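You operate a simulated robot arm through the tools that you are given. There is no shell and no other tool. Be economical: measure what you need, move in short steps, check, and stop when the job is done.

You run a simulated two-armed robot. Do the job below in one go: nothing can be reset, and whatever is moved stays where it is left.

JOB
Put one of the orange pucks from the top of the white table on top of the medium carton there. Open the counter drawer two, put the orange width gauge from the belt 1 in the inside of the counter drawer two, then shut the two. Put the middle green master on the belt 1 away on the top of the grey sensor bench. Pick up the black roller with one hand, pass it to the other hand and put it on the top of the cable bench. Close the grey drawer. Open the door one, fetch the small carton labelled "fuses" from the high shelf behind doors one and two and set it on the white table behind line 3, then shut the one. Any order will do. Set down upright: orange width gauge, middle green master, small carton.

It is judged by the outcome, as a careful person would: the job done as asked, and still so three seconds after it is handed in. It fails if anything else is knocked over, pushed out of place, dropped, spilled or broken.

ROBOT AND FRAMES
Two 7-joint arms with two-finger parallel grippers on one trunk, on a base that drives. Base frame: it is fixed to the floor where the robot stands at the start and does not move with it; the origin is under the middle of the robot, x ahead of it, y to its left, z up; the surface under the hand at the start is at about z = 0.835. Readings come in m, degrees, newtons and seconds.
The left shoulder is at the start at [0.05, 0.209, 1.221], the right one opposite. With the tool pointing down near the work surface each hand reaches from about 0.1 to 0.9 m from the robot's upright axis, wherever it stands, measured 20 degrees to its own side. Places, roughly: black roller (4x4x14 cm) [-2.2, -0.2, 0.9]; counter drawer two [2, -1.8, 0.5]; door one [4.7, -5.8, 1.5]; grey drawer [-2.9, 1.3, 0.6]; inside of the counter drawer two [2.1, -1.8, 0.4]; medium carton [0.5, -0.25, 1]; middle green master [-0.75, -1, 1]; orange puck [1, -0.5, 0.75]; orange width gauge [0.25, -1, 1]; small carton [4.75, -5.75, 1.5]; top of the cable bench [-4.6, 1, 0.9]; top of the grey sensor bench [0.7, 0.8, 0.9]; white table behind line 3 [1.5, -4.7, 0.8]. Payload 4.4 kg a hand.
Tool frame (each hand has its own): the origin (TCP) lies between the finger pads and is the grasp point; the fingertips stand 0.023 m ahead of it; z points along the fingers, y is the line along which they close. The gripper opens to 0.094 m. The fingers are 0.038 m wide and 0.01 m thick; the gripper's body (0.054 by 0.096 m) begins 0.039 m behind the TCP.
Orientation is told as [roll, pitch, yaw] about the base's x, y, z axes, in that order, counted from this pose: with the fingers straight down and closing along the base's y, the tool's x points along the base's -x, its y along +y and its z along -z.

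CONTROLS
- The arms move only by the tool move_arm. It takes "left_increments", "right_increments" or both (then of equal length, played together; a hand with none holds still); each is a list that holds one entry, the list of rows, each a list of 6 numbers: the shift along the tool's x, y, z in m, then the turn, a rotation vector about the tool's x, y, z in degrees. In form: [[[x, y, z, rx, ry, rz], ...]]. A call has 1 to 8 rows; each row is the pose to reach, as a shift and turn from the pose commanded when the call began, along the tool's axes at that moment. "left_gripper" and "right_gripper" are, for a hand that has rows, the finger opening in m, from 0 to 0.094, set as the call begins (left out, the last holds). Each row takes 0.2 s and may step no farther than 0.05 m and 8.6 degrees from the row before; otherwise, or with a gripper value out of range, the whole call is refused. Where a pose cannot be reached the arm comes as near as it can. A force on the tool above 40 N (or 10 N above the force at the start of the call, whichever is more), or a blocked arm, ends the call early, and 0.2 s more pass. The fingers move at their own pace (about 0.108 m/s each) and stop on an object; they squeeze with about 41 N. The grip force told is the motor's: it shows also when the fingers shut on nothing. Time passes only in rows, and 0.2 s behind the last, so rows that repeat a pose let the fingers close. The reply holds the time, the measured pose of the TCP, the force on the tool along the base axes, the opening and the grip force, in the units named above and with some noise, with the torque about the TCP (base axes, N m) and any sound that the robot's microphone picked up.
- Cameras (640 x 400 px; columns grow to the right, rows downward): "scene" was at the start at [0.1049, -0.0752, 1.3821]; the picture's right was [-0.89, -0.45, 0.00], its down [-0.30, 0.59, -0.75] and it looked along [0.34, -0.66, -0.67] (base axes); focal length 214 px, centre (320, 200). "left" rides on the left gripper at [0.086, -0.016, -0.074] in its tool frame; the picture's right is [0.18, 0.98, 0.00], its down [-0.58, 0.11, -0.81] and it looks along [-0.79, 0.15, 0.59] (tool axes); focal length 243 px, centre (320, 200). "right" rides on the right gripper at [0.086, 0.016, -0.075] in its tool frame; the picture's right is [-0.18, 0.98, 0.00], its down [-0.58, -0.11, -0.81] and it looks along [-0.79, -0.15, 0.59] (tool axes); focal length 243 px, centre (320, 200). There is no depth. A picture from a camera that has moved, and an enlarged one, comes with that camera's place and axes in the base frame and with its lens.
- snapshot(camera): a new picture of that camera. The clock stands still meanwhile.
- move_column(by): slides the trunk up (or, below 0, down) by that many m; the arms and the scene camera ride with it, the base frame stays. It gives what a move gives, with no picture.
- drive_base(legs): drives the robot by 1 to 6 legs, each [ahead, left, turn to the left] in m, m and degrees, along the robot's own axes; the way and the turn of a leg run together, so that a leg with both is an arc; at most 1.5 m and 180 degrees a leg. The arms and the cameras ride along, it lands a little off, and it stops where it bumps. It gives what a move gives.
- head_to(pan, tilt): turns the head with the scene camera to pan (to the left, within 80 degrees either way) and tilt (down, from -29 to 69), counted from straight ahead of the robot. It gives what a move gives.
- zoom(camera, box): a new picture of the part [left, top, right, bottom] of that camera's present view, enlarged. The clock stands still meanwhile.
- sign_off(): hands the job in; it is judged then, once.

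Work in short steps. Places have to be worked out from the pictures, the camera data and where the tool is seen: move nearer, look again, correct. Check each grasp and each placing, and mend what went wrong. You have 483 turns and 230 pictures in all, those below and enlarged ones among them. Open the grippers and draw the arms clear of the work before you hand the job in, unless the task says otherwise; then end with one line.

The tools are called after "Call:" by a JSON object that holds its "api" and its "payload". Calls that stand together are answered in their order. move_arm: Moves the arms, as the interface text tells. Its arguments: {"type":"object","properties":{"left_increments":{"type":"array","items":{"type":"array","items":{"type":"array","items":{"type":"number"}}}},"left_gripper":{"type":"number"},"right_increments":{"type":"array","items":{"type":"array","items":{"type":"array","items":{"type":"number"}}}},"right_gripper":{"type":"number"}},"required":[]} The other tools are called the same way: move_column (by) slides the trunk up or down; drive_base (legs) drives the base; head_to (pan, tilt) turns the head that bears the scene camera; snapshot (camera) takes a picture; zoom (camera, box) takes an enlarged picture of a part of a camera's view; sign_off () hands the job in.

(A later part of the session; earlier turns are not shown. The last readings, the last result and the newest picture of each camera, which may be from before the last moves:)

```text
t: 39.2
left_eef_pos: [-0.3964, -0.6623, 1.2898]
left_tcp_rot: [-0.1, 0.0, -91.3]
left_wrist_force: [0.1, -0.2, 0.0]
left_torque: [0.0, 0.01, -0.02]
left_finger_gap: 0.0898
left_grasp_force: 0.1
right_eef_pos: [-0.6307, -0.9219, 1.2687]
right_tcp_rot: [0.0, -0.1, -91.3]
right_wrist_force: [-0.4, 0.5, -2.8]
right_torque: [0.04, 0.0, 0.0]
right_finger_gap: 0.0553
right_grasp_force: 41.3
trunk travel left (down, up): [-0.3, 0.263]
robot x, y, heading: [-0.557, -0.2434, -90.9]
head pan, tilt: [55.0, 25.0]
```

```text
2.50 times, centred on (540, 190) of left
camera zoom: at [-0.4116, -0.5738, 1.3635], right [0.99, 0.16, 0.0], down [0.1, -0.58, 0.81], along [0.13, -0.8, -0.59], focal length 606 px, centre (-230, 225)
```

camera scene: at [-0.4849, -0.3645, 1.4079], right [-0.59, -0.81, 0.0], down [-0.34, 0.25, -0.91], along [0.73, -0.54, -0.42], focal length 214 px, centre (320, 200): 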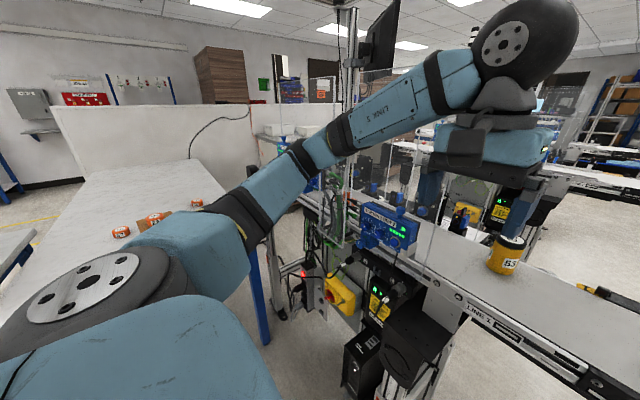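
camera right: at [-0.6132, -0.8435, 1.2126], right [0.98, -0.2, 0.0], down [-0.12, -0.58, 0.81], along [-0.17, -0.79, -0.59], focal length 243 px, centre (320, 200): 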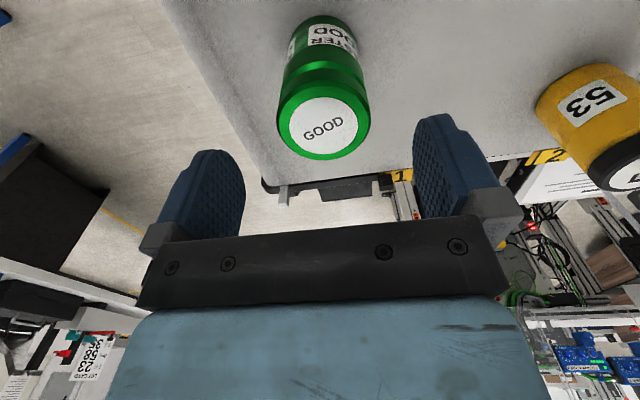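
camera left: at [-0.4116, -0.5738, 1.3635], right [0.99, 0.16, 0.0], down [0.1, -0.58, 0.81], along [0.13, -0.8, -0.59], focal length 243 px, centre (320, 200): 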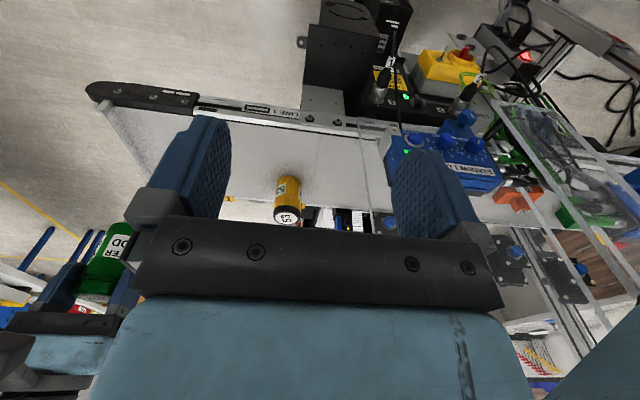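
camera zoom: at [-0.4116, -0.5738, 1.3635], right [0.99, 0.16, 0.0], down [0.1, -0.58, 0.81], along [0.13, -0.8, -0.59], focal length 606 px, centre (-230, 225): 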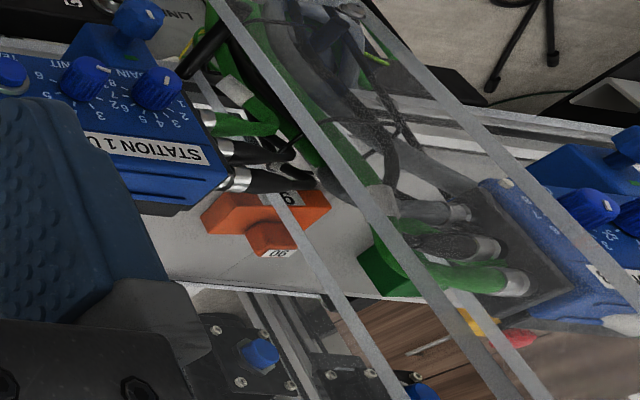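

The rest is gauges and cables, so this is the master. I pull the right hand in and drive back, then turn to face +x towards the sensor bench.

Call:
{"api": "move_arm", "payload": {"right_increments": [[[0.045, 0, -0.01, 0, 0, 0], [0.09, 0, -0.02, 0, 0, 0], [0.135, 0, -0.03, 0, 0, 0], [0.18, 0, -0.04, 0, 0, 0], [0.225, 0, -0.04, 0, 0, 0], [0.27, 0, -0.04, 0, 0, 0], [0.3, -0.03, -0.04, 0, 0, 0], [0.32, -0.06, -0.04, 0, 0, 0]]]}}

Call:
{"api": "drive_base", "payload": {"legs": [[-0.6, 0, 0], [0, 0, 91]]}}

Call:
{"api": "head_to", "payload": {"pan": 30, "tilt": 25}}

Call:
{"api": "snapshot", "payload": {"camera": "scene"}}

```text
t: 41.0
left_eef_pos: [-0.3972, -0.6621, 1.2896]
left_tcp_rot: [0.2, -0.2, -91.3]
left_wrist_force: [-0.2, 0.8, -0.1]
left_torque: [0.02, -0.03, -0.01]
left_finger_gap: 0.0897
left_grasp_force: 0.1
right_eef_pos: [-0.6841, -0.6016, 1.3099]
right_tcp_rot: [0.1, 0.0, -91.2]
right_wrist_force: [0.0, -0.3, -3.3]
right_torque: [0.04, -0.02, 0.02]
right_finger_gap: 0.0553
right_grasp_force: 40.9
trunk travel left (down, up): [-0.3, 0.263]
robot x, y, heading: [-0.5548, -0.2421, -91.2]
head pan, tilt: [55.0, 25.0]
```

```text
t: 48.2
left_eef_pos: [-0.1183, 0.506, 1.2906]
left_tcp_rot: [0.0, -0.1, -2.3]
left_wrist_force: [0.3, 0.3, 0.2]
left_torque: [-0.02, -0.01, 0.01]
left_finger_gap: 0.0897
left_grasp_force: 0.0
right_eef_pos: [-0.182, 0.2201, 1.3107]
right_tcp_rot: [0.0, 0.0, -2.3]
right_wrist_force: [-0.4, -0.4, -3.8]
right_torque: [-0.02, 0.06, 0.0]
right_finger_gap: 0.0557
right_grasp_force: 40.9
trunk travel left (down, up): [-0.3, 0.263]
robot x, y, heading: [-0.5392, 0.3511, -2.1]
head pan, tilt: [55.0, 25.0]
```

```text
t: 49.1
left_eef_pos: [-0.1184, 0.5052, 1.2892]
left_tcp_rot: [0.1, -0.1, -2.3]
left_wrist_force: [-0.5, 0.2, 0.1]
left_torque: [0.0, 0.02, 0.01]
left_finger_gap: 0.09
left_grasp_force: 0.1
right_eef_pos: [-0.1824, 0.222, 1.3101]
right_tcp_rot: [0.0, -0.1, -2.2]
right_wrist_force: [-0.6, -0.1, -4.2]
right_torque: [0.0, 0.02, -0.03]
right_finger_gap: 0.0555
right_grasp_force: 41.2
trunk travel left (down, up): [-0.3, 0.263]
robot x, y, heading: [-0.5417, 0.3516, -2.1]
head pan, tilt: [30.0, 25.0]
```

```text
198 pictures are left
camera scene: at [-0.3923, 0.3928, 1.408], right [0.47, -0.89, 0.0], down [-0.37, -0.2, -0.91], along [0.8, 0.42, -0.42], focal length 214 px, centre (320, 200)
```

scene: 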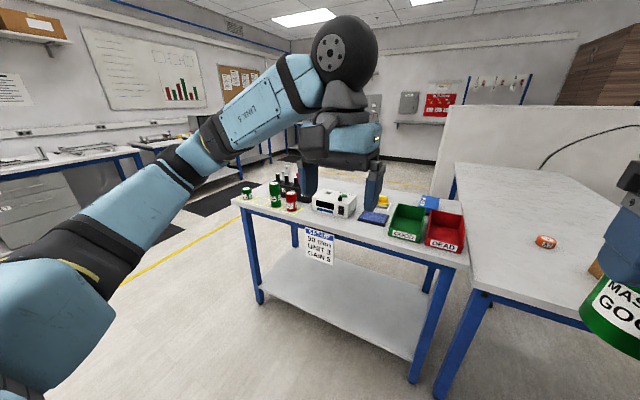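

The bench with masters, controller and bins is the sensor bench (front edge x≈0.34, y 0.2–1.34). I drive to face it.

Call:
{"api": "drive_base", "payload": {"legs": [[0.25, 0.4, 2]]}}

Call:
{"api": "head_to", "payload": {"pan": 0, "tilt": 45}}

Call:
{"api": "snapshot", "payload": {"camera": "scene"}}

```text
t: 53.2
left_eef_pos: [0.1393, 0.9164, 1.2889]
left_tcp_rot: [0.0, -0.1, -0.6]
left_wrist_force: [-1.5, -0.2, 0.5]
left_torque: [-0.01, -0.04, 0.05]
left_finger_gap: 0.09
left_grasp_force: 0.0
right_eef_pos: [0.0835, 0.6293, 1.3103]
right_tcp_rot: [0.0, 0.0, -0.6]
right_wrist_force: [0.1, -0.1, -3.6]
right_torque: [0.06, 0.05, 0.01]
right_finger_gap: 0.0553
right_grasp_force: 41.1
trunk travel left (down, up): [-0.3, 0.263]
robot x, y, heading: [-0.2792, 0.7532, -0.6]
head pan, tilt: [30.0, 25.0]
```

```text
t: 54.1
left_eef_pos: [0.1401, 0.9158, 1.2897]
left_tcp_rot: [-0.1, -0.1, -0.6]
left_wrist_force: [0.3, -0.1, -0.6]
left_torque: [0.01, 0.01, 0.0]
left_finger_gap: 0.0902
left_grasp_force: 0.2
right_eef_pos: [0.0831, 0.6288, 1.3111]
right_tcp_rot: [0.0, 0.0, -0.6]
right_wrist_force: [-0.3, 0.7, -3.0]
right_torque: [-0.03, 0.06, 0.01]
right_finger_gap: 0.0554
right_grasp_force: 41.1
trunk travel left (down, up): [-0.3, 0.263]
robot x, y, heading: [-0.2759, 0.7497, -0.7]
head pan, tilt: [0.0, 45.0]
```

```text
197 pictures are left
camera scene: at [-0.1303, 0.7481, 1.3774], right [-0.01, -1.0, 0.0], down [-0.71, 0.01, -0.71], along [0.71, -0.01, -0.71], focal length 214 px, centre (320, 200)
```

scene: 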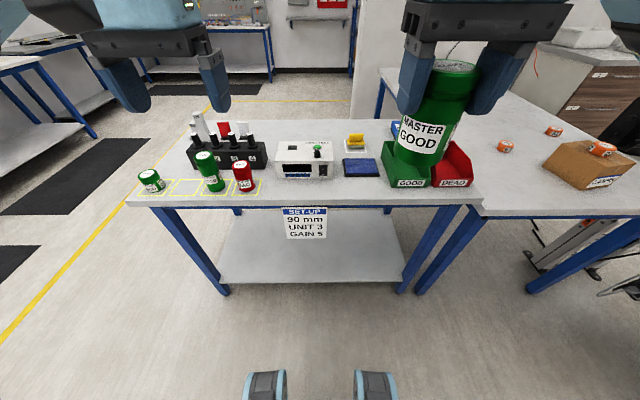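

There's a taped row of masters with an empty slot between short and tall green ones. I zoom in on it.

Call:
{"api": "zoom", "payload": {"camera": "scene", "box": [120, 105, 280, 205]}}

```text
4.00 times, centred on (200, 155) of scene
camera zoom: at [-0.1303, 0.7481, 1.3774], right [-0.01, -1.0, 0.0], down [-0.71, 0.01, -0.71], along [0.71, -0.01, -0.71], focal length 858 px, centre (800, 380)
```

zoom: 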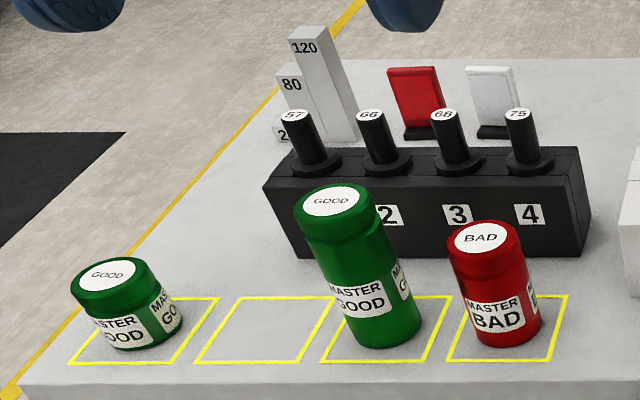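

Empty slot at about [0.41,1.18]. I drive left so the right hand is in front of it.

Call:
{"api": "drive_base", "payload": {"legs": [[0, 0.5, 0]]}}

Call:
{"api": "snapshot", "payload": {"camera": "scene"}}

Call:
{"api": "snapshot", "payload": {"camera": "right"}}

```text
t: 59.1
left_eef_pos: [0.1467, 1.4292, 1.2892]
left_tcp_rot: [0.0, 0.0, -0.8]
left_wrist_force: [0.3, 0.1, 1.0]
left_torque: [-0.02, 0.01, -0.01]
left_finger_gap: 0.0901
left_grasp_force: 0.1
right_eef_pos: [0.0902, 1.1431, 1.3107]
right_tcp_rot: [0.1, 0.0, -0.8]
right_wrist_force: [-0.1, -0.1, -3.6]
right_torque: [-0.01, -0.01, 0.0]
right_finger_gap: 0.0556
right_grasp_force: 41.0
trunk travel left (down, up): [-0.3, 0.263]
robot x, y, heading: [-0.271, 1.2644, -0.7]
head pan, tilt: [0.0, 45.0]
```

```text
195 pictures are left
camera scene: at [-0.124, 1.2629, 1.3774], right [-0.01, -1.0, 0.0], down [-0.71, 0.01, -0.71], along [0.71, -0.01, -0.71], focal length 214 px, centre (320, 200)
```

scene: 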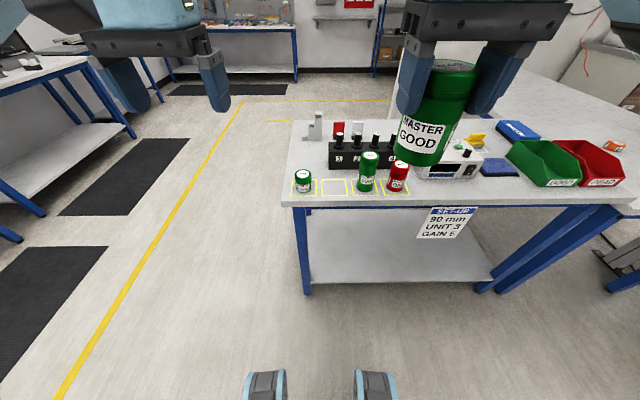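

```text
194 pictures are left
camera right: at [0.0024, 1.1612, 1.3841], right [0.2, 0.98, 0.0], down [0.58, -0.12, 0.81], along [0.79, -0.16, -0.59], focal length 243 px, centre (320, 200)
```

right: 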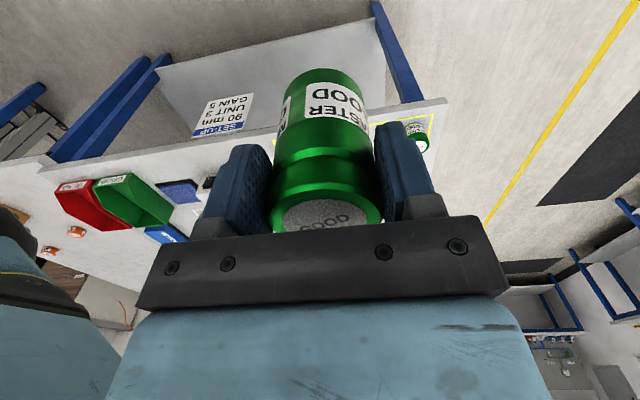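

Triangulated slot centre ≈[0.439,1.206], bench z≈0.878. I carry the master above it.

Call:
{"api": "move_arm", "payload": {"right_increments": [[[-0.0435, 0.0085, 0.0, 0, 0, 0], [-0.087, 0.017, 0.0, 0, 0, 0], [-0.1305, 0.0255, 0.0, 0, 0, 0], [-0.174, 0.034, 0.0, 0, 0, 0], [-0.2175, 0.0425, 0.0, 0, 0, 0], [-0.261, 0.051, 0.0, 0, 0, 0], [-0.3045, 0.0595, 0.0, 0, 0, 0], [-0.348, 0.068, 0.0, 0, 0, 0]]]}}

Call:
{"api": "move_arm", "payload": {"right_increments": [[[0, 0, 0.05, 0, 0, 0], [0, 0, 0.1, 0, 0, 0], [0, 0, 0.15, 0, 0, 0], [0, 0, 0.2, 0, 0, 0], [0, 0, 0.24, 0, 0, 0], [0, 0, 0.26, 0, 0, 0]]]}}

Call:
{"api": "zoom", "payload": {"camera": "scene", "box": [260, 110, 420, 210]}}

Call:
{"api": "snapshot", "payload": {"camera": "right"}}

```text
t: 61.0
left_eef_pos: [0.148, 1.4314, 1.2893]
left_tcp_rot: [-0.1, -0.1, -0.7]
left_wrist_force: [-0.8, -0.2, 0.5]
left_torque: [-0.02, 0.06, 0.01]
left_finger_gap: 0.0903
left_grasp_force: 0.1
right_eef_pos: [0.4369, 1.2124, 1.309]
right_tcp_rot: [-0.1, 0.0, -0.8]
right_wrist_force: [0.4, -0.2, -3.8]
right_torque: [-0.02, 0.03, -0.01]
right_finger_gap: 0.0553
right_grasp_force: 40.8
trunk travel left (down, up): [-0.3, 0.263]
robot x, y, heading: [-0.2721, 1.2641, -0.9]
head pan, tilt: [0.0, 45.0]
```

```text
t: 62.4
left_eef_pos: [0.1474, 1.4288, 1.2884]
left_tcp_rot: [0.0, 0.0, -0.8]
left_wrist_force: [0.5, 0.2, 0.0]
left_torque: [0.02, -0.02, 0.01]
left_finger_gap: 0.0901
left_grasp_force: 0.0
right_eef_pos: [0.438, 1.202, 1.0515]
right_tcp_rot: [0.0, 0.0, -0.8]
right_wrist_force: [-1.2, 0.1, -3.0]
right_torque: [0.01, 0.05, 0.0]
right_finger_gap: 0.0554
right_grasp_force: 40.7
trunk travel left (down, up): [-0.3, 0.263]
robot x, y, heading: [-0.2755, 1.2646, -0.9]
head pan, tilt: [0.0, 45.0]
```

```text
4.00 times, centred on (340, 160) of scene
camera zoom: at [-0.1235, 1.2629, 1.3773], right [-0.01, -1.0, 0.0], down [-0.71, 0.01, -0.71], along [0.71, -0.01, -0.71], focal length 858 px, centre (240, 360)
```

zoom: 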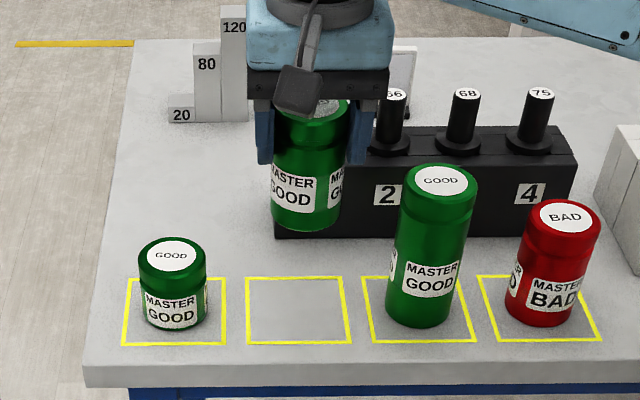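

```text
192 pictures are left
camera right: at [0.3515, 1.222, 1.1248], right [0.2, 0.98, 0.0], down [0.58, -0.12, 0.81], along [0.79, -0.16, -0.59], focal length 243 px, centre (320, 200)
```

right: 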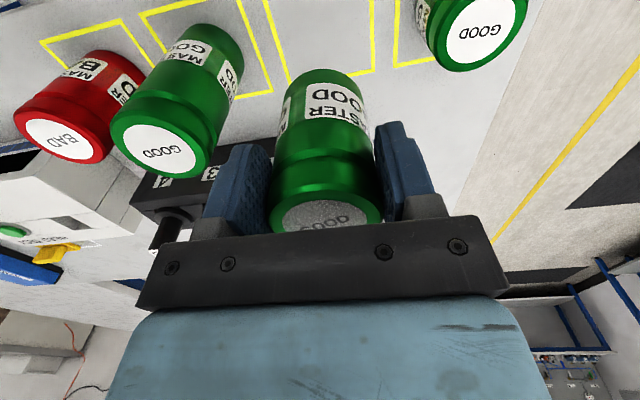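

Well aligned with the slot. I lower towards contact.

Call:
{"api": "move_arm", "payload": {"right_increments": [[[0, 0.002, 0.04, 0, 0, 0], [0, 0.002, 0.075, 0, 0, 0], [0, 0.002, 0.095, 0, 0, 0]]]}}

Call:
{"api": "zoom", "payload": {"camera": "scene", "box": [260, 110, 420, 210]}}

```text
t: 63.1
left_eef_pos: [0.1448, 1.4287, 1.29]
left_tcp_rot: [0.0, -0.1, -0.7]
left_wrist_force: [-0.3, 0.4, 0.0]
left_torque: [0.01, -0.04, 0.01]
left_finger_gap: 0.09
left_grasp_force: 0.0
right_eef_pos: [0.439, 1.2074, 0.9585]
right_tcp_rot: [0.0, -0.2, -0.8]
right_wrist_force: [2.7, -1.6, 5.5]
right_torque: [-0.19, 0.1, 0.09]
right_finger_gap: 0.0556
right_grasp_force: 41.2
trunk travel left (down, up): [-0.3, 0.263]
robot x, y, heading: [-0.278, 1.2658, -0.7]
head pan, tilt: [0.0, 45.0]
```

```text
4.00 times, centred on (340, 160) of scene
camera zoom: at [-0.1253, 1.263, 1.3778], right [-0.01, -1.0, 0.0], down [-0.71, 0.01, -0.71], along [0.71, -0.01, -0.71], focal length 858 px, centre (240, 360)
```

zoom: 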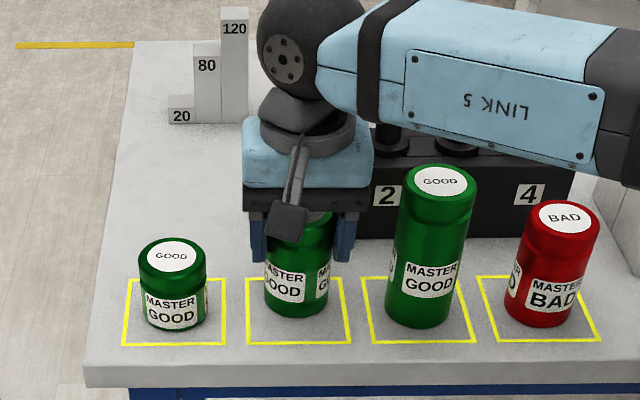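

It touches the bench inside the slot. I release and rise.

Call:
{"api": "move_arm", "payload": {"right_increments": [[[0, 0, 0, 0, 0, 0], [0, 0, 0, 0, 0, 0], [0, 0, -0.03, 0, 0, 0], [0, 0, -0.08, 0, 0, 0], [0, 0, -0.13, 0, 0, 0], [0, 0, -0.18, 0, 0, 0], [0, 0, -0.23, 0, 0, 0], [0, 0, -0.28, 0, 0, 0]]], "right_gripper": 0.08}}

Call:
{"api": "zoom", "payload": {"camera": "scene", "box": [260, 110, 420, 210]}}

```text
t: 65.0
left_eef_pos: [0.1449, 1.43, 1.2896]
left_tcp_rot: [0.0, -0.1, -0.5]
left_wrist_force: [0.4, 0.0, 1.1]
left_torque: [0.05, 0.02, 0.0]
left_finger_gap: 0.0901
left_grasp_force: 0.1
right_eef_pos: [0.4424, 1.2085, 1.2364]
right_tcp_rot: [0.0, 0.0, -0.7]
right_wrist_force: [-0.5, 0.7, 0.7]
right_torque: [-0.01, 0.01, -0.02]
right_finger_gap: 0.0801
right_grasp_force: 0.0
trunk travel left (down, up): [-0.3, 0.263]
robot x, y, heading: [-0.2711, 1.2637, -0.9]
head pan, tilt: [0.0, 45.0]
```

```text
4.00 times, centred on (340, 160) of scene
camera zoom: at [-0.1252, 1.2634, 1.3775], right [-0.01, -1.0, 0.0], down [-0.71, 0.01, -0.71], along [0.71, -0.01, -0.71], focal length 858 px, centre (240, 360)
```

zoom: 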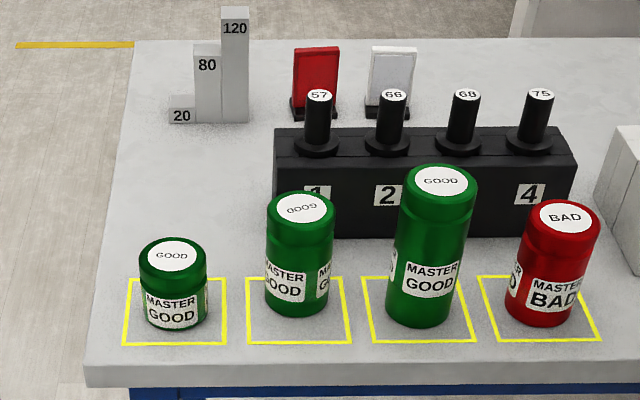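

The middle master is upright in its slot. Next the grey drawer: I retract the right hand, back off and turn to face -x.

Call:
{"api": "move_arm", "payload": {"right_increments": [[[0.045, 0, -0.01, 0, 0, 0], [0.09, 0, -0.02, 0, 0, 0], [0.135, 0, -0.03, 0, 0, 0], [0.18, 0, -0.04, 0, 0, 0], [0.225, 0, -0.05, 0, 0, 0], [0.27, 0, -0.06, 0, 0, 0], [0.31, -0.01, -0.06, 0, 0, 0], [0.33, -0.03, -0.06, 0, 0, 0]]]}}

Call:
{"api": "drive_base", "payload": {"legs": [[-0.4, -0.2, 0], [0, 0, 90], [0, 0, 90]]}}

Call:
{"api": "head_to", "payload": {"pan": 0, "tilt": 20}}

Call:
{"api": "snapshot", "payload": {"camera": "scene"}}

Call:
{"api": "head_to", "payload": {"pan": 60, "tilt": 20}}

Call:
{"api": "snapshot", "payload": {"camera": "scene"}}

```text
t: 66.8
left_eef_pos: [0.1449, 1.4283, 1.2903]
left_tcp_rot: [0.1, -0.1, -0.6]
left_wrist_force: [-0.3, 0.4, 0.9]
left_torque: [0.02, 0.01, 0.0]
left_finger_gap: 0.0898
left_grasp_force: 0.1
right_eef_pos: [0.108, 1.1861, 1.296]
right_tcp_rot: [0.1, 0.0, -0.9]
right_wrist_force: [0.4, -0.6, 0.4]
right_torque: [-0.02, -0.01, 0.03]
right_finger_gap: 0.0799
right_grasp_force: 0.0
trunk travel left (down, up): [-0.3, 0.263]
robot x, y, heading: [-0.2701, 1.2642, -0.8]
head pan, tilt: [0.0, 45.0]
```

```text
t: 77.1
left_eef_pos: [-1.0921, 0.9099, 1.2906]
left_tcp_rot: [0.0, -0.1, -179.9]
left_wrist_force: [-0.2, 0.4, -0.4]
left_torque: [0.02, 0.01, 0.0]
left_finger_gap: 0.0899
left_grasp_force: 0.1
right_eef_pos: [-1.0579, 1.1533, 1.2967]
right_tcp_rot: [0.0, -0.1, -179.9]
right_wrist_force: [0.0, 0.1, 0.6]
right_torque: [-0.03, -0.01, -0.01]
right_finger_gap: 0.0799
right_grasp_force: 0.1
trunk travel left (down, up): [-0.3, 0.263]
robot x, y, heading: [-0.6779, 1.0765, -180.0]
head pan, tilt: [0.0, 45.0]
```

```text
t: 78.0
left_eef_pos: [-1.0929, 0.9087, 1.2899]
left_tcp_rot: [0.0, -0.1, -179.8]
left_wrist_force: [-0.4, 0.3, 0.5]
left_torque: [-0.04, 0.01, 0.01]
left_finger_gap: 0.0898
left_grasp_force: 0.0
right_eef_pos: [-1.058, 1.1539, 1.2963]
right_tcp_rot: [0.0, 0.0, -180.0]
right_wrist_force: [0.8, 0.2, -0.7]
right_torque: [0.01, -0.03, -0.06]
right_finger_gap: 0.0801
right_grasp_force: 0.1
trunk travel left (down, up): [-0.3, 0.263]
robot x, y, heading: [-0.6789, 1.0768, -180.0]
head pan, tilt: [0.0, 20.0]
```

```text
189 pictures are left
camera scene: at [-0.8372, 1.079, 1.416], right [0.0, 1.0, 0.0], down [0.34, 0.0, -0.94], along [-0.94, 0.0, -0.34], focal length 214 px, centre (320, 200)
```

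scene: 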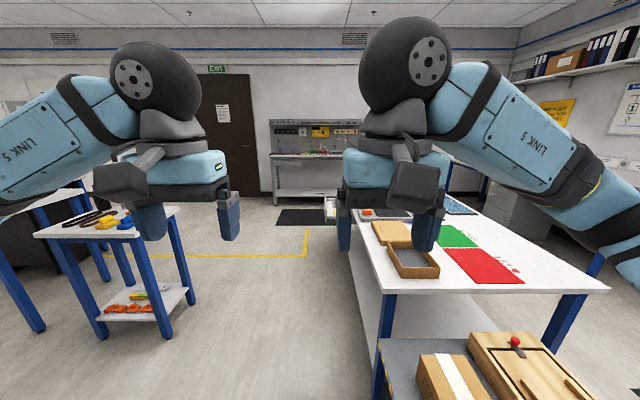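

```text
t: 79.3
left_eef_pos: [-1.0928, 0.9095, 1.2904]
left_tcp_rot: [0.0, -0.1, -179.9]
left_wrist_force: [-0.3, 0.3, 0.8]
left_torque: [0.0, -0.01, 0.02]
left_finger_gap: 0.0901
left_grasp_force: 0.0
right_eef_pos: [-1.0588, 1.1537, 1.2956]
right_tcp_rot: [-0.1, 0.0, -180.1]
right_wrist_force: [1.3, -0.1, 0.2]
right_torque: [-0.02, -0.02, 0.0]
right_finger_gap: 0.0799
right_grasp_force: 0.0
trunk travel left (down, up): [-0.3, 0.263]
robot x, y, heading: [-0.6737, 1.0814, -180.2]
head pan, tilt: [60.0, 20.0]
```

```text
188 pictures are left
camera scene: at [-0.7907, 0.9984, 1.4161], right [-0.87, 0.5, 0.0], down [0.17, 0.3, -0.94], along [-0.47, -0.81, -0.34], focal length 214 px, centre (320, 200)
```

scene: 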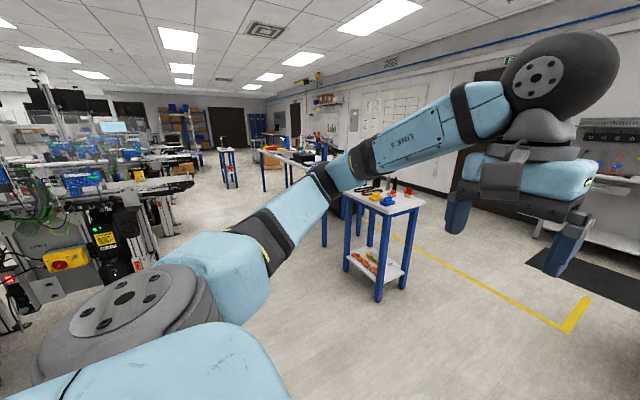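

The drawer is on the workbench's aisle side. I advance along the aisle (y≈0.7) and look.

Call:
{"api": "drive_base", "payload": {"legs": [[0.6, 0.4, 0]]}}

Call:
{"api": "head_to", "payload": {"pan": -20, "tilt": 30}}

Call:
{"api": "snapshot", "payload": {"camera": "scene"}}

Call:
{"api": "head_to", "payload": {"pan": 45, "tilt": 35}}

Call:
{"api": "snapshot", "payload": {"camera": "scene"}}

```text
t: 83.3
left_eef_pos: [-1.6835, 0.5022, 1.2896]
left_tcp_rot: [0.0, -0.1, -179.1]
left_wrist_force: [-0.5, 0.2, -0.2]
left_torque: [0.02, -0.01, 0.0]
left_finger_gap: 0.0898
left_grasp_force: 0.0
right_eef_pos: [-1.652, 0.7465, 1.2961]
right_tcp_rot: [-0.1, -0.1, -179.1]
right_wrist_force: [1.1, 0.5, 0.0]
right_torque: [-0.02, -0.02, -0.01]
right_finger_gap: 0.0801
right_grasp_force: 0.0
trunk travel left (down, up): [-0.3, 0.263]
robot x, y, heading: [-1.269, 0.6772, -179.3]
head pan, tilt: [60.0, 20.0]
```

```text
t: 84.8
left_eef_pos: [-1.6832, 0.5025, 1.2901]
left_tcp_rot: [0.0, -0.1, -179.1]
left_wrist_force: [0.7, 0.1, 0.1]
left_torque: [-0.04, -0.01, 0.02]
left_finger_gap: 0.0898
left_grasp_force: 0.0
right_eef_pos: [-1.6519, 0.746, 1.2959]
right_tcp_rot: [0.0, 0.0, -179.0]
right_wrist_force: [-0.2, -0.8, 0.2]
right_torque: [-0.04, -0.02, 0.01]
right_finger_gap: 0.08
right_grasp_force: 0.0
trunk travel left (down, up): [-0.3, 0.263]
robot x, y, heading: [-1.2664, 0.6757, -179.1]
head pan, tilt: [-20.0, 30.0]
```

```text
187 pictures are left
camera scene: at [-1.4228, 0.7066, 1.4], right [0.33, 0.95, 0.0], down [0.47, -0.16, -0.87], along [-0.82, 0.28, -0.5], focal length 214 px, centre (320, 200)
```

scene: 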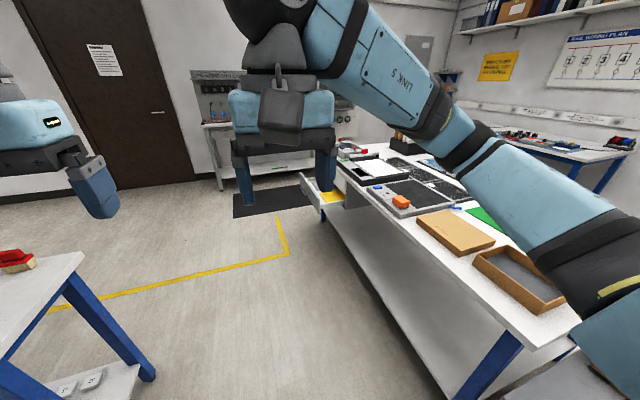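

```text
t: 86.2
left_eef_pos: [-1.6844, 0.5023, 1.2897]
left_tcp_rot: [0.0, -0.1, -179.0]
left_wrist_force: [-0.3, 0.8, -1.3]
left_torque: [0.0, -0.01, 0.03]
left_finger_gap: 0.0903
left_grasp_force: 0.0
right_eef_pos: [-1.6518, 0.7477, 1.2962]
right_tcp_rot: [0.0, 0.0, -179.1]
right_wrist_force: [0.4, -0.5, 0.3]
right_torque: [0.01, 0.01, -0.02]
right_finger_gap: 0.0799
right_grasp_force: 0.0
trunk travel left (down, up): [-0.3, 0.263]
robot x, y, heading: [-1.266, 0.6798, -179.3]
head pan, tilt: [45.0, 35.0]
```

```text
186 pictures are left
camera scene: at [-1.3986, 0.6139, 1.3922], right [-0.72, 0.7, 0.0], down [0.4, 0.41, -0.82], along [-0.57, -0.59, -0.57], focal length 214 px, centre (320, 200)
```

scene: 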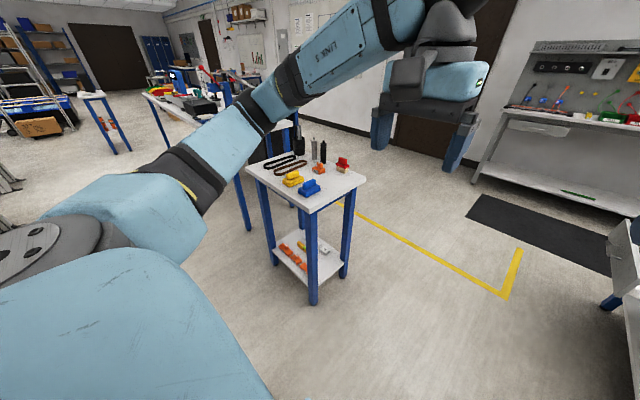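

Drawer front is at about y≈1.06, x −2.4…−2.87, sticking out to −y. I drive past it and turn to face +y.

Call:
{"api": "drive_base", "payload": {"legs": [[0.9, -0.03, 0], [0.45, 0.35, 0], [0, 0, -90]]}}

Call:
{"api": "head_to", "payload": {"pan": 0, "tilt": 40}}

Call:
{"api": "snapshot", "payload": {"camera": "scene"}}

```text
t: 97.9
left_eef_pos: [-2.8115, 0.7214, 1.2894]
left_tcp_rot: [0.1, -0.1, 95.9]
left_wrist_force: [-0.9, -0.3, 0.0]
left_torque: [0.02, -0.03, -0.02]
left_finger_gap: 0.0902
left_grasp_force: 0.2
right_eef_pos: [-2.5657, 0.713, 1.2959]
right_tcp_rot: [0.1, 0.0, 95.7]
right_wrist_force: [0.6, 0.0, -0.1]
right_torque: [0.02, 0.0, -0.03]
right_finger_gap: 0.0802
right_grasp_force: 0.2
trunk travel left (down, up): [-0.3, 0.263]
robot x, y, heading: [-2.5996, 0.3247, 95.7]
head pan, tilt: [45.0, 35.0]
```

```text
t: 99.0
left_eef_pos: [-2.812, 0.722, 1.2895]
left_tcp_rot: [0.0, -0.1, 95.9]
left_wrist_force: [-0.7, 0.1, -0.2]
left_torque: [-0.01, -0.03, 0.0]
left_finger_gap: 0.0901
left_grasp_force: 0.1
right_eef_pos: [-2.5658, 0.712, 1.2962]
right_tcp_rot: [0.0, 0.1, 95.9]
right_wrist_force: [0.2, 0.1, -0.9]
right_torque: [0.01, 0.0, 0.03]
right_finger_gap: 0.0797
right_grasp_force: 0.1
trunk travel left (down, up): [-0.3, 0.263]
robot x, y, heading: [-2.6022, 0.3218, 96.2]
head pan, tilt: [0.0, 40.0]
```

```text
185 pictures are left
camera scene: at [-2.6166, 0.4759, 1.3847], right [0.99, 0.1, 0.0], down [0.07, -0.64, -0.77], along [-0.08, 0.76, -0.64], focal length 214 px, centre (320, 200)
```

scene: 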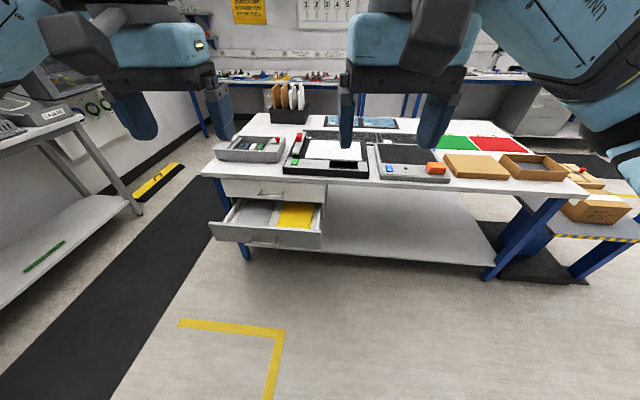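

Lower grey drawer is open; its front centre is about x≈-2.95, y≈1.15, z≈0.57. I shift left and square up.

Call:
{"api": "drive_base", "payload": {"legs": [[0, 0.2, -6]]}}

Call:
{"api": "head_to", "payload": {"pan": -70, "tilt": 30}}

Call:
{"api": "snapshot", "payload": {"camera": "scene"}}

Call:
{"api": "head_to", "payload": {"pan": 15, "tilt": 45}}

Call:
{"api": "snapshot", "payload": {"camera": "scene"}}

```text
t: 101.4
left_eef_pos: [-2.9732, 0.7309, 1.2891]
left_tcp_rot: [-0.1, 0.0, 90.3]
left_wrist_force: [1.1, 0.2, 0.8]
left_torque: [0.02, 0.0, 0.06]
left_finger_gap: 0.0901
left_grasp_force: 0.0
right_eef_pos: [-2.7286, 0.6965, 1.2959]
right_tcp_rot: [0.0, 0.0, 90.3]
right_wrist_force: [0.5, -0.8, -0.5]
right_torque: [-0.03, -0.02, 0.01]
right_finger_gap: 0.0802
right_grasp_force: 0.1
trunk travel left (down, up): [-0.3, 0.263]
robot x, y, heading: [-2.7979, 0.3131, 89.9]
head pan, tilt: [0.0, 40.0]
```

```text
t: 102.8
left_eef_pos: [-2.9737, 0.7302, 1.2897]
left_tcp_rot: [0.0, 0.1, 90.1]
left_wrist_force: [-0.4, 1.1, 0.1]
left_torque: [-0.01, -0.01, 0.0]
left_finger_gap: 0.0901
left_grasp_force: 0.0
right_eef_pos: [-2.7298, 0.6959, 1.2961]
right_tcp_rot: [-0.1, 0.0, 90.2]
right_wrist_force: [0.3, 0.2, 0.1]
right_torque: [0.0, 0.05, 0.03]
right_finger_gap: 0.0798
right_grasp_force: 0.1
trunk travel left (down, up): [-0.3, 0.263]
robot x, y, heading: [-2.7996, 0.3142, 90.2]
head pan, tilt: [-70.0, 30.0]
```

```text
184 pictures are left
camera scene: at [-2.7176, 0.4124, 1.4], right [0.35, -0.94, 0.0], down [-0.47, -0.17, -0.87], along [0.81, 0.3, -0.5], focal length 214 px, centre (320, 200)
```

scene: 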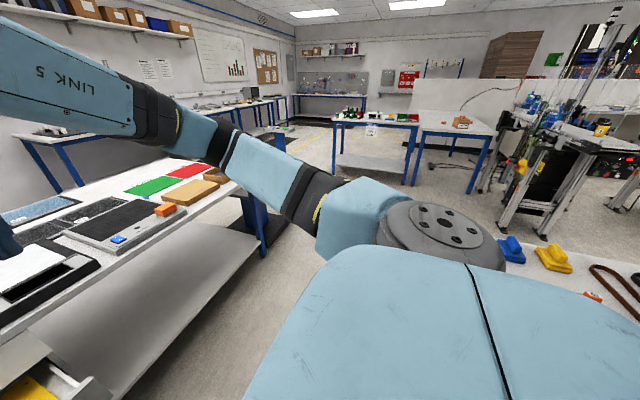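

```text
t: 104.4
left_eef_pos: [-2.9733, 0.731, 1.2891]
left_tcp_rot: [-0.1, -0.1, 90.4]
left_wrist_force: [0.3, -0.1, 0.5]
left_torque: [0.03, 0.01, -0.02]
left_finger_gap: 0.0898
left_grasp_force: 0.1
right_eef_pos: [-2.7292, 0.6962, 1.2964]
right_tcp_rot: [0.0, 0.0, 90.2]
right_wrist_force: [0.2, -0.2, -0.1]
right_torque: [-0.04, -0.01, 0.01]
right_finger_gap: 0.0801
right_grasp_force: 0.0
trunk travel left (down, up): [-0.3, 0.263]
robot x, y, heading: [-2.8034, 0.3136, 90.4]
head pan, tilt: [15.0, 45.0]
```

```text
183 pictures are left
camera scene: at [-2.8237, 0.4596, 1.3774], right [0.97, 0.26, 0.0], down [0.18, -0.68, -0.71], along [-0.18, 0.68, -0.71], focal length 214 px, centre (320, 200)
```

scene: 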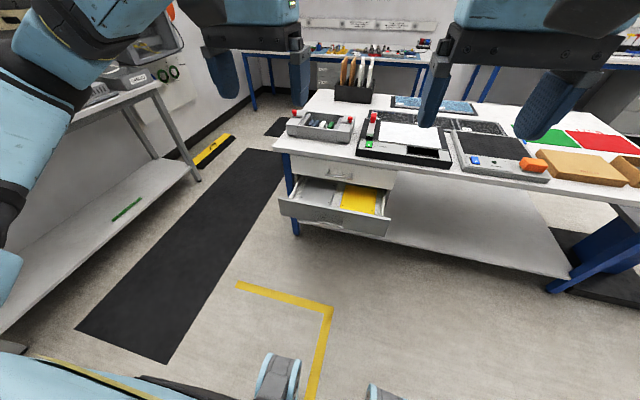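

I lower the trunk so the left hand can push the drawer front with the fingers pointing forward.

Call:
{"api": "move_column", "payload": {"by": -0.28}}

Call:
{"api": "move_arm", "payload": {"left_increments": [[[-0.01, 0, 0.01, 0, -8.6, 0], [-0.02, 0, 0.02, 0, -17.2, 0], [-0.03, 0, 0.03, 0, -25.8, 0], [-0.045, 0, 0.04, 0, -34.4, 0], [-0.06, 0, 0.05, 0, -43, 0], [-0.075, 0, 0.06, 0, -51.6, 0], [-0.09, 0, 0.07, 0, -60.2, 0], [-0.1, 0, 0.08, 0, -68.8, 0]]], "left_gripper": 0.0}}

```text
t: 107.2
left_eef_pos: [-2.9727, 0.7308, 1.0099]
left_tcp_rot: [-0.1, -0.1, 90.3]
left_wrist_force: [0.0, 0.4, 1.0]
left_torque: [-0.02, 0.02, 0.0]
left_finger_gap: 0.0901
left_grasp_force: 0.1
right_eef_pos: [-2.7296, 0.6964, 1.0169]
right_tcp_rot: [-0.1, 0.0, 90.2]
right_wrist_force: [0.4, -0.4, 0.3]
right_torque: [-0.02, 0.01, -0.01]
right_finger_gap: 0.0802
right_grasp_force: 0.1
trunk travel left (down, up): [-0.02, 0.543]
robot x, y, heading: [-2.8011, 0.316, 90.3]
head pan, tilt: [15.0, 45.0]
```

```text
t: 109.0
left_eef_pos: [-2.9751, 0.8305, 0.929]
left_tcp_rot: [-0.1, -69.0, 90.2]
left_wrist_force: [-0.2, -0.8, -0.4]
left_torque: [-0.03, 0.01, -0.01]
left_finger_gap: 0.0
left_grasp_force: 40.7
right_eef_pos: [-2.7286, 0.6957, 1.0153]
right_tcp_rot: [0.0, 0.0, 90.2]
right_wrist_force: [-0.3, 0.1, -0.4]
right_torque: [0.01, 0.02, 0.0]
right_finger_gap: 0.08
right_grasp_force: 0.1
trunk travel left (down, up): [-0.02, 0.543]
robot x, y, heading: [-2.8021, 0.3136, 90.2]
head pan, tilt: [15.0, 45.0]
```

Call:
{"api": "move_arm", "payload": {"left_increments": [[[0.0384, -0.008, 0.0149, 0, -7, 0], [0.0769, -0.016, 0.0298, 0, -14, 0], [0.1153, -0.024, 0.0447, 0, -21, 0], [0.1538, -0.032, 0.0595, 0, -21, 0], [0.1922, -0.04, 0.0744, 0, -21, 0], [0.2307, -0.048, 0.0893, 0, -21, 0], [0.2691, -0.056, 0.1041, 0, -21, 0], [0.3076, -0.064, 0.119, 0, -21, 0]]]}}

Call:
{"api": "snapshot", "payload": {"camera": "scene"}}

Call:
{"api": "snapshot", "payload": {"camera": "left"}}

```text
t: 110.8
left_eef_pos: [-2.8421, 0.8119, 0.6769]
left_tcp_rot: [-10.3, -89.7, 101.0]
left_wrist_force: [0.3, 0.2, -0.2]
left_torque: [0.01, 0.03, 0.0]
left_finger_gap: 0.0
left_grasp_force: 41.4
left hand out of reach, approached as far as the arm can: row 3, 4, 5, 6, 7, 8
right_eef_pos: [-2.7289, 0.6959, 1.0161]
right_tcp_rot: [0.0, 0.0, 90.2]
right_wrist_force: [-0.4, -0.1, 0.3]
right_torque: [0.01, -0.01, -0.04]
right_finger_gap: 0.0799
right_grasp_force: 0.1
trunk travel left (down, up): [-0.02, 0.543]
robot x, y, heading: [-2.801, 0.3134, 90.2]
head pan, tilt: [15.0, 45.0]
```

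```text
182 pictures are left
camera scene: at [-2.8241, 0.4592, 1.0975], right [0.97, 0.26, 0.0], down [0.19, -0.68, -0.71], along [-0.18, 0.68, -0.71], focal length 214 px, centre (320, 200)
```

scene: 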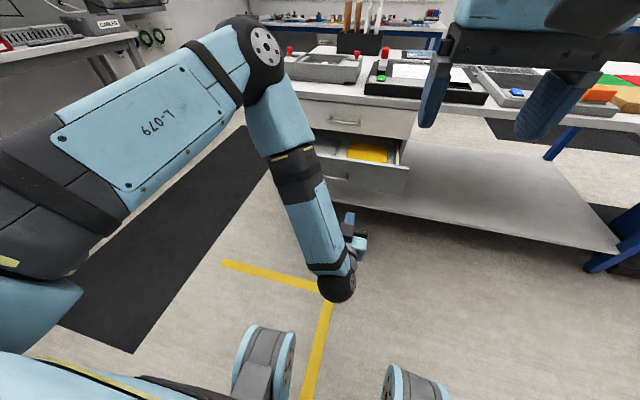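

```text
181 pictures are left
camera left: at [-2.8264, 0.7383, 0.5905], right [-0.98, -0.01, -0.19], down [-0.1, -0.8, 0.59], along [-0.16, 0.59, 0.79], focal length 243 px, centre (320, 200)
```

left: 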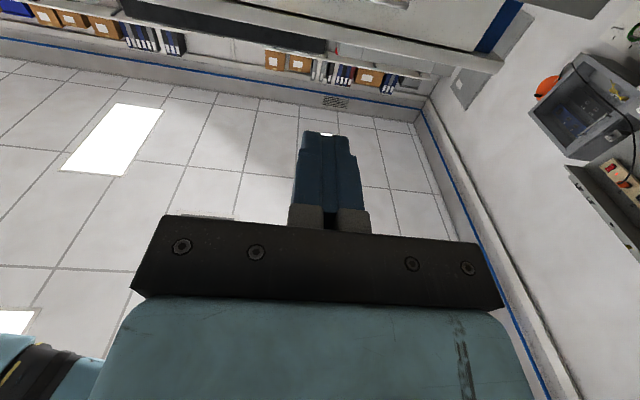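

The arm is too folded here. I back the base off 0.3 m so the hand can extend forward.

Call:
{"api": "drive_base", "payload": {"legs": [[-0.3, 0, 0]]}}

Call:
{"api": "move_arm", "payload": {"left_increments": [[[0, 0, 0.04, 0, 0, 0], [0, 0, 0.08, 0, 0, 0], [0, 0, 0.12, 0, 0, 0], [0, 0, 0.16, 0, 0, 0], [0, 0, 0.2, 0, 0, 0], [0, 0, 0.24, 0, 0, 0], [0, 0, 0.28, 0, 0, 0]]]}}

Call:
{"api": "snapshot", "payload": {"camera": "scene"}}

```text
t: 112.9
left_eef_pos: [-2.8389, 0.5133, 0.6764]
left_tcp_rot: [-5.5, -89.6, 95.7]
left_wrist_force: [0.3, 0.5, -0.1]
left_torque: [-0.01, 0.02, 0.0]
left_finger_gap: 0.0
left_grasp_force: 40.9
right_eef_pos: [-2.7265, 0.3988, 1.0162]
right_tcp_rot: [0.0, 0.1, 89.6]
right_wrist_force: [-0.8, -0.1, 0.9]
right_torque: [0.02, 0.01, 0.01]
right_finger_gap: 0.0801
right_grasp_force: 0.1
trunk travel left (down, up): [-0.02, 0.543]
robot x, y, heading: [-2.8035, 0.0157, 89.8]
head pan, tilt: [15.0, 45.0]
```

```text
t: 114.5
left_eef_pos: [-2.8051, 0.7898, 0.7033]
left_tcp_rot: [-0.7, -88.1, 93.0]
left_wrist_force: [0.2, 0.6, 0.6]
left_torque: [0.01, 0.04, -0.02]
left_finger_gap: 0.0001
left_grasp_force: 40.6
left hand out of reach, approached as far as the arm can: row 1, 2, 3, 4, 5, 6, 7
right_eef_pos: [-2.7266, 0.3989, 1.016]
right_tcp_rot: [0.0, -0.1, 89.7]
right_wrist_force: [-0.5, 0.4, -0.3]
right_torque: [-0.01, -0.01, 0.0]
right_finger_gap: 0.0803
right_grasp_force: 0.0
trunk travel left (down, up): [-0.02, 0.543]
robot x, y, heading: [-2.8031, 0.0162, 89.8]
head pan, tilt: [15.0, 45.0]
```

```text
180 pictures are left
camera scene: at [-2.8232, 0.1637, 1.0973], right [0.97, 0.25, 0.0], down [0.18, -0.68, -0.71], along [-0.18, 0.68, -0.71], focal length 214 px, centre (320, 200)
```

scene: 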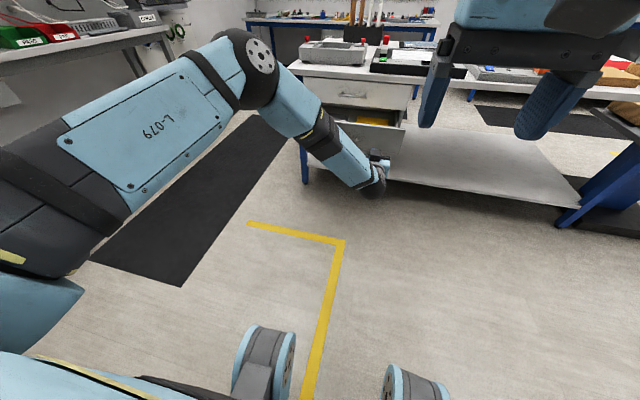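

Drawer front top edge now triangulates to y≈1.18, z≈0.62, x −3.22…−2.68; closed fronts sit at y≈1.35. I extend further with a slight downward tilt to reach z≈0.58.

Call:
{"api": "move_arm", "payload": {"left_increments": [[[0, 0, 0.04, 0, 7, 0], [0, 0, 0.08, 0, 14, 0], [0, 0, 0.12, 0, 20, 0], [0, 0, 0.16, 0, 20, 0], [0, 0, 0.18, 0, 20, 0]]]}}

Call:
{"api": "snapshot", "payload": {"camera": "scene"}}

```text
t: 115.7
left_eef_pos: [-2.8072, 0.9697, 0.6989]
left_tcp_rot: [-0.3, -69.5, 90.6]
left_wrist_force: [-0.4, 0.1, 0.2]
left_torque: [-0.02, -0.01, -0.03]
left_finger_gap: 0.0
left_grasp_force: 41.0
right_eef_pos: [-2.7267, 0.3993, 1.0164]
right_tcp_rot: [-0.1, 0.0, 89.7]
right_wrist_force: [0.7, -0.7, -0.3]
right_torque: [0.02, 0.01, -0.01]
right_finger_gap: 0.08
right_grasp_force: 0.1
trunk travel left (down, up): [-0.02, 0.543]
robot x, y, heading: [-2.8039, 0.02, 89.5]
head pan, tilt: [15.0, 45.0]
```

```text
179 pictures are left
camera scene: at [-2.8226, 0.1633, 1.0974], right [0.97, 0.25, 0.0], down [0.18, -0.68, -0.71], along [-0.18, 0.68, -0.71], focal length 214 px, centre (320, 200)
```

scene: 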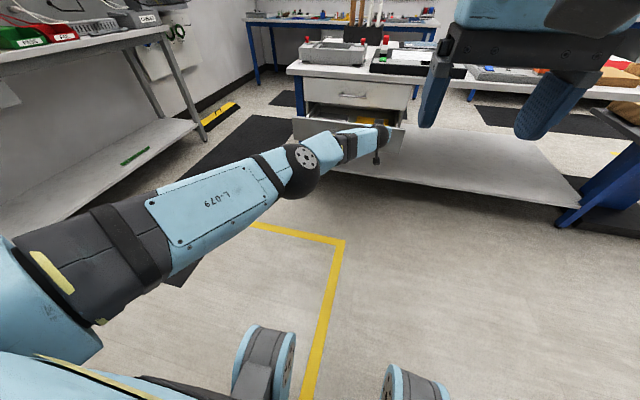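

Call:
{"api": "move_arm", "payload": {"left_increments": [[[0.033, 0.017, 0.0125, 0, 0, 0], [0.066, 0.034, 0.025, 0, 0, 0], [0.098, 0.05, 0.037, 0, 0, 0]]]}}

Call:
{"api": "snapshot", "payload": {"camera": "scene"}}

```text
t: 116.5
left_eef_pos: [-2.8519, 0.9589, 0.6157]
left_tcp_rot: [0.0, -69.7, 90.1]
left_wrist_force: [0.7, 0.2, -0.2]
left_torque: [0.02, 0.0, 0.04]
left_finger_gap: 0.0
left_grasp_force: 40.4
left hand out of reach, approached as far as the arm can: row 1, 2, 3
right_eef_pos: [-2.7263, 0.4006, 1.0161]
right_tcp_rot: [0.0, 0.0, 89.7]
right_wrist_force: [0.1, -0.1, 0.2]
right_torque: [0.0, 0.01, -0.01]
right_finger_gap: 0.0798
right_grasp_force: 0.0
trunk travel left (down, up): [-0.02, 0.543]
robot x, y, heading: [-2.8035, 0.018, 89.8]
head pan, tilt: [15.0, 45.0]
```

```text
178 pictures are left
camera scene: at [-2.8226, 0.1628, 1.0976], right [0.97, 0.25, 0.0], down [0.18, -0.68, -0.71], along [-0.18, 0.68, -0.71], focal length 214 px, centre (320, 200)
```

scene: 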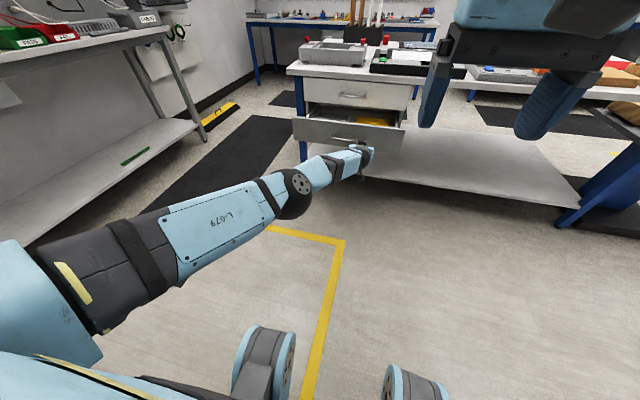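

Call:
{"api": "move_arm", "payload": {"left_increments": [[[0.02, 0, -0.035, 0, 0, 0], [0.04, 0, -0.07, 0, 0, 0], [0.061, 0, -0.105, 0, 0, 0]]]}}

Call:
{"api": "zoom", "payload": {"camera": "scene", "box": [250, 60, 450, 210]}}

```text
t: 117.3
left_eef_pos: [-2.8513, 0.8387, 0.5956]
left_tcp_rot: [0.0, -69.7, 90.3]
left_wrist_force: [-0.2, -0.1, 0.6]
left_torque: [-0.03, 0.01, 0.0]
left_finger_gap: 0.0
left_grasp_force: 41.0
right_eef_pos: [-2.7258, 0.3983, 1.0157]
right_tcp_rot: [-0.1, 0.0, 89.7]
right_wrist_force: [1.1, -0.6, -0.1]
right_torque: [0.0, -0.02, 0.0]
right_finger_gap: 0.0801
right_grasp_force: 0.0
trunk travel left (down, up): [-0.02, 0.543]
robot x, y, heading: [-2.7996, 0.0194, 89.7]
head pan, tilt: [15.0, 45.0]
```

```text
2.67 times, centred on (350, 135) of scene
camera zoom: at [-2.8224, 0.163, 1.0975], right [0.97, 0.25, 0.0], down [0.18, -0.68, -0.71], along [-0.18, 0.68, -0.71], focal length 572 px, centre (240, 373)
```

zoom: 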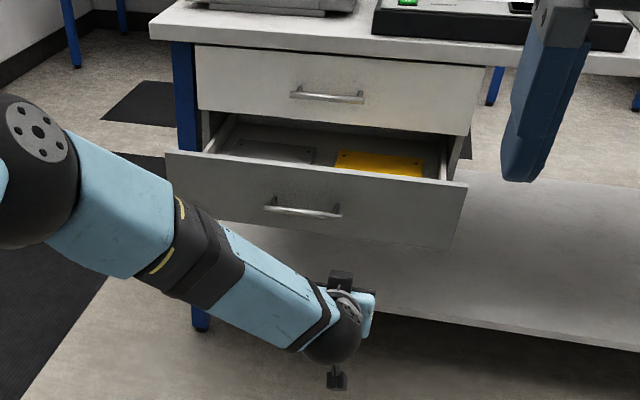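

Face spans z 0.48–0.62 with handle at z≈0.545, x≈-2.96. I shift the hand left to the centre, just above the handle, and drive 0.25 m forward.

Call:
{"api": "move_arm", "payload": {"left_increments": [[[0, 0.035, 0, 0, 0, 0], [0, 0.07, 0, 0, 0, 0], [0, 0.095, 0, 0, 0, 0]]]}}

Call:
{"api": "drive_base", "payload": {"legs": [[0.25, 0, 0]]}}

Call:
{"api": "zoom", "payload": {"camera": "scene", "box": [200, 60, 450, 240]}}

```text
t: 118.1
left_eef_pos: [-2.897, 0.8391, 0.5973]
left_tcp_rot: [0.2, -69.3, 90.4]
left_wrist_force: [0.9, 0.8, -0.6]
left_torque: [0.01, 0.03, -0.03]
left_finger_gap: 0.0
left_grasp_force: 41.2
left hand out of reach, approached as far as the arm can: row 2, 3
right_eef_pos: [-2.727, 0.3984, 1.0164]
right_tcp_rot: [0.0, 0.1, 89.8]
right_wrist_force: [0.0, 0.3, 0.0]
right_torque: [0.02, -0.01, -0.01]
right_finger_gap: 0.0799
right_grasp_force: 0.1
trunk travel left (down, up): [-0.02, 0.543]
robot x, y, heading: [-2.8027, 0.0175, 89.5]
head pan, tilt: [15.0, 45.0]
```

```text
t: 119.9
left_eef_pos: [-2.8975, 1.0906, 0.596]
left_tcp_rot: [0.2, -69.2, 90.4]
left_wrist_force: [0.0, 0.4, 0.0]
left_torque: [0.01, -0.01, -0.02]
left_finger_gap: 0.0
left_grasp_force: 41.3
right_eef_pos: [-2.7262, 0.65, 1.0144]
right_tcp_rot: [0.0, 0.0, 89.7]
right_wrist_force: [0.1, -0.5, -0.5]
right_torque: [-0.02, 0.03, 0.02]
right_finger_gap: 0.0799
right_grasp_force: 0.1
trunk travel left (down, up): [-0.02, 0.543]
robot x, y, heading: [-2.7969, 0.2679, 89.8]
head pan, tilt: [15.0, 45.0]
```

```text
2.22 times, centred on (325, 150) of scene
camera zoom: at [-2.8217, 0.4141, 1.0973], right [0.97, 0.25, 0.0], down [0.18, -0.68, -0.71], along [-0.18, 0.68, -0.71], focal length 477 px, centre (309, 311)
```

zoom: 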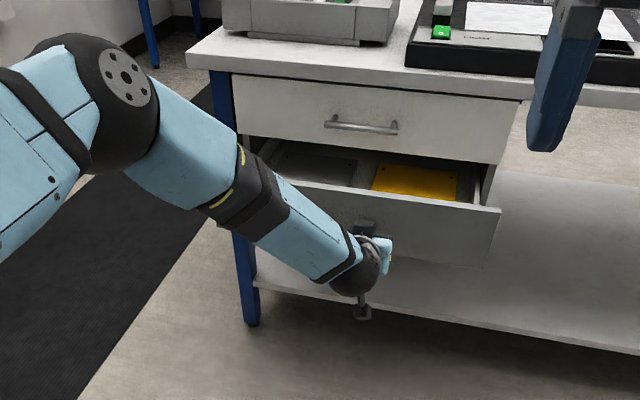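

I push by driving forward in small steps, watching the force.

Call:
{"api": "drive_base", "payload": {"legs": [[0.1, 0, 0]]}}

```text
t: 121.0
left_eef_pos: [-2.8954, 1.19, 0.5952]
left_tcp_rot: [0.2, -69.2, 90.2]
left_wrist_force: [0.4, 0.2, 0.3]
left_torque: [0.0, -0.01, -0.01]
left_finger_gap: 0.0
left_grasp_force: 40.9
right_eef_pos: [-2.725, 0.7491, 1.0167]
right_tcp_rot: [0.0, -0.2, 89.7]
right_wrist_force: [-0.2, 0.1, 0.3]
right_torque: [-0.03, 0.0, 0.0]
right_finger_gap: 0.0803
right_grasp_force: 0.1
trunk travel left (down, up): [-0.02, 0.543]
robot x, y, heading: [-2.7996, 0.3685, 89.7]
head pan, tilt: [15.0, 45.0]
```

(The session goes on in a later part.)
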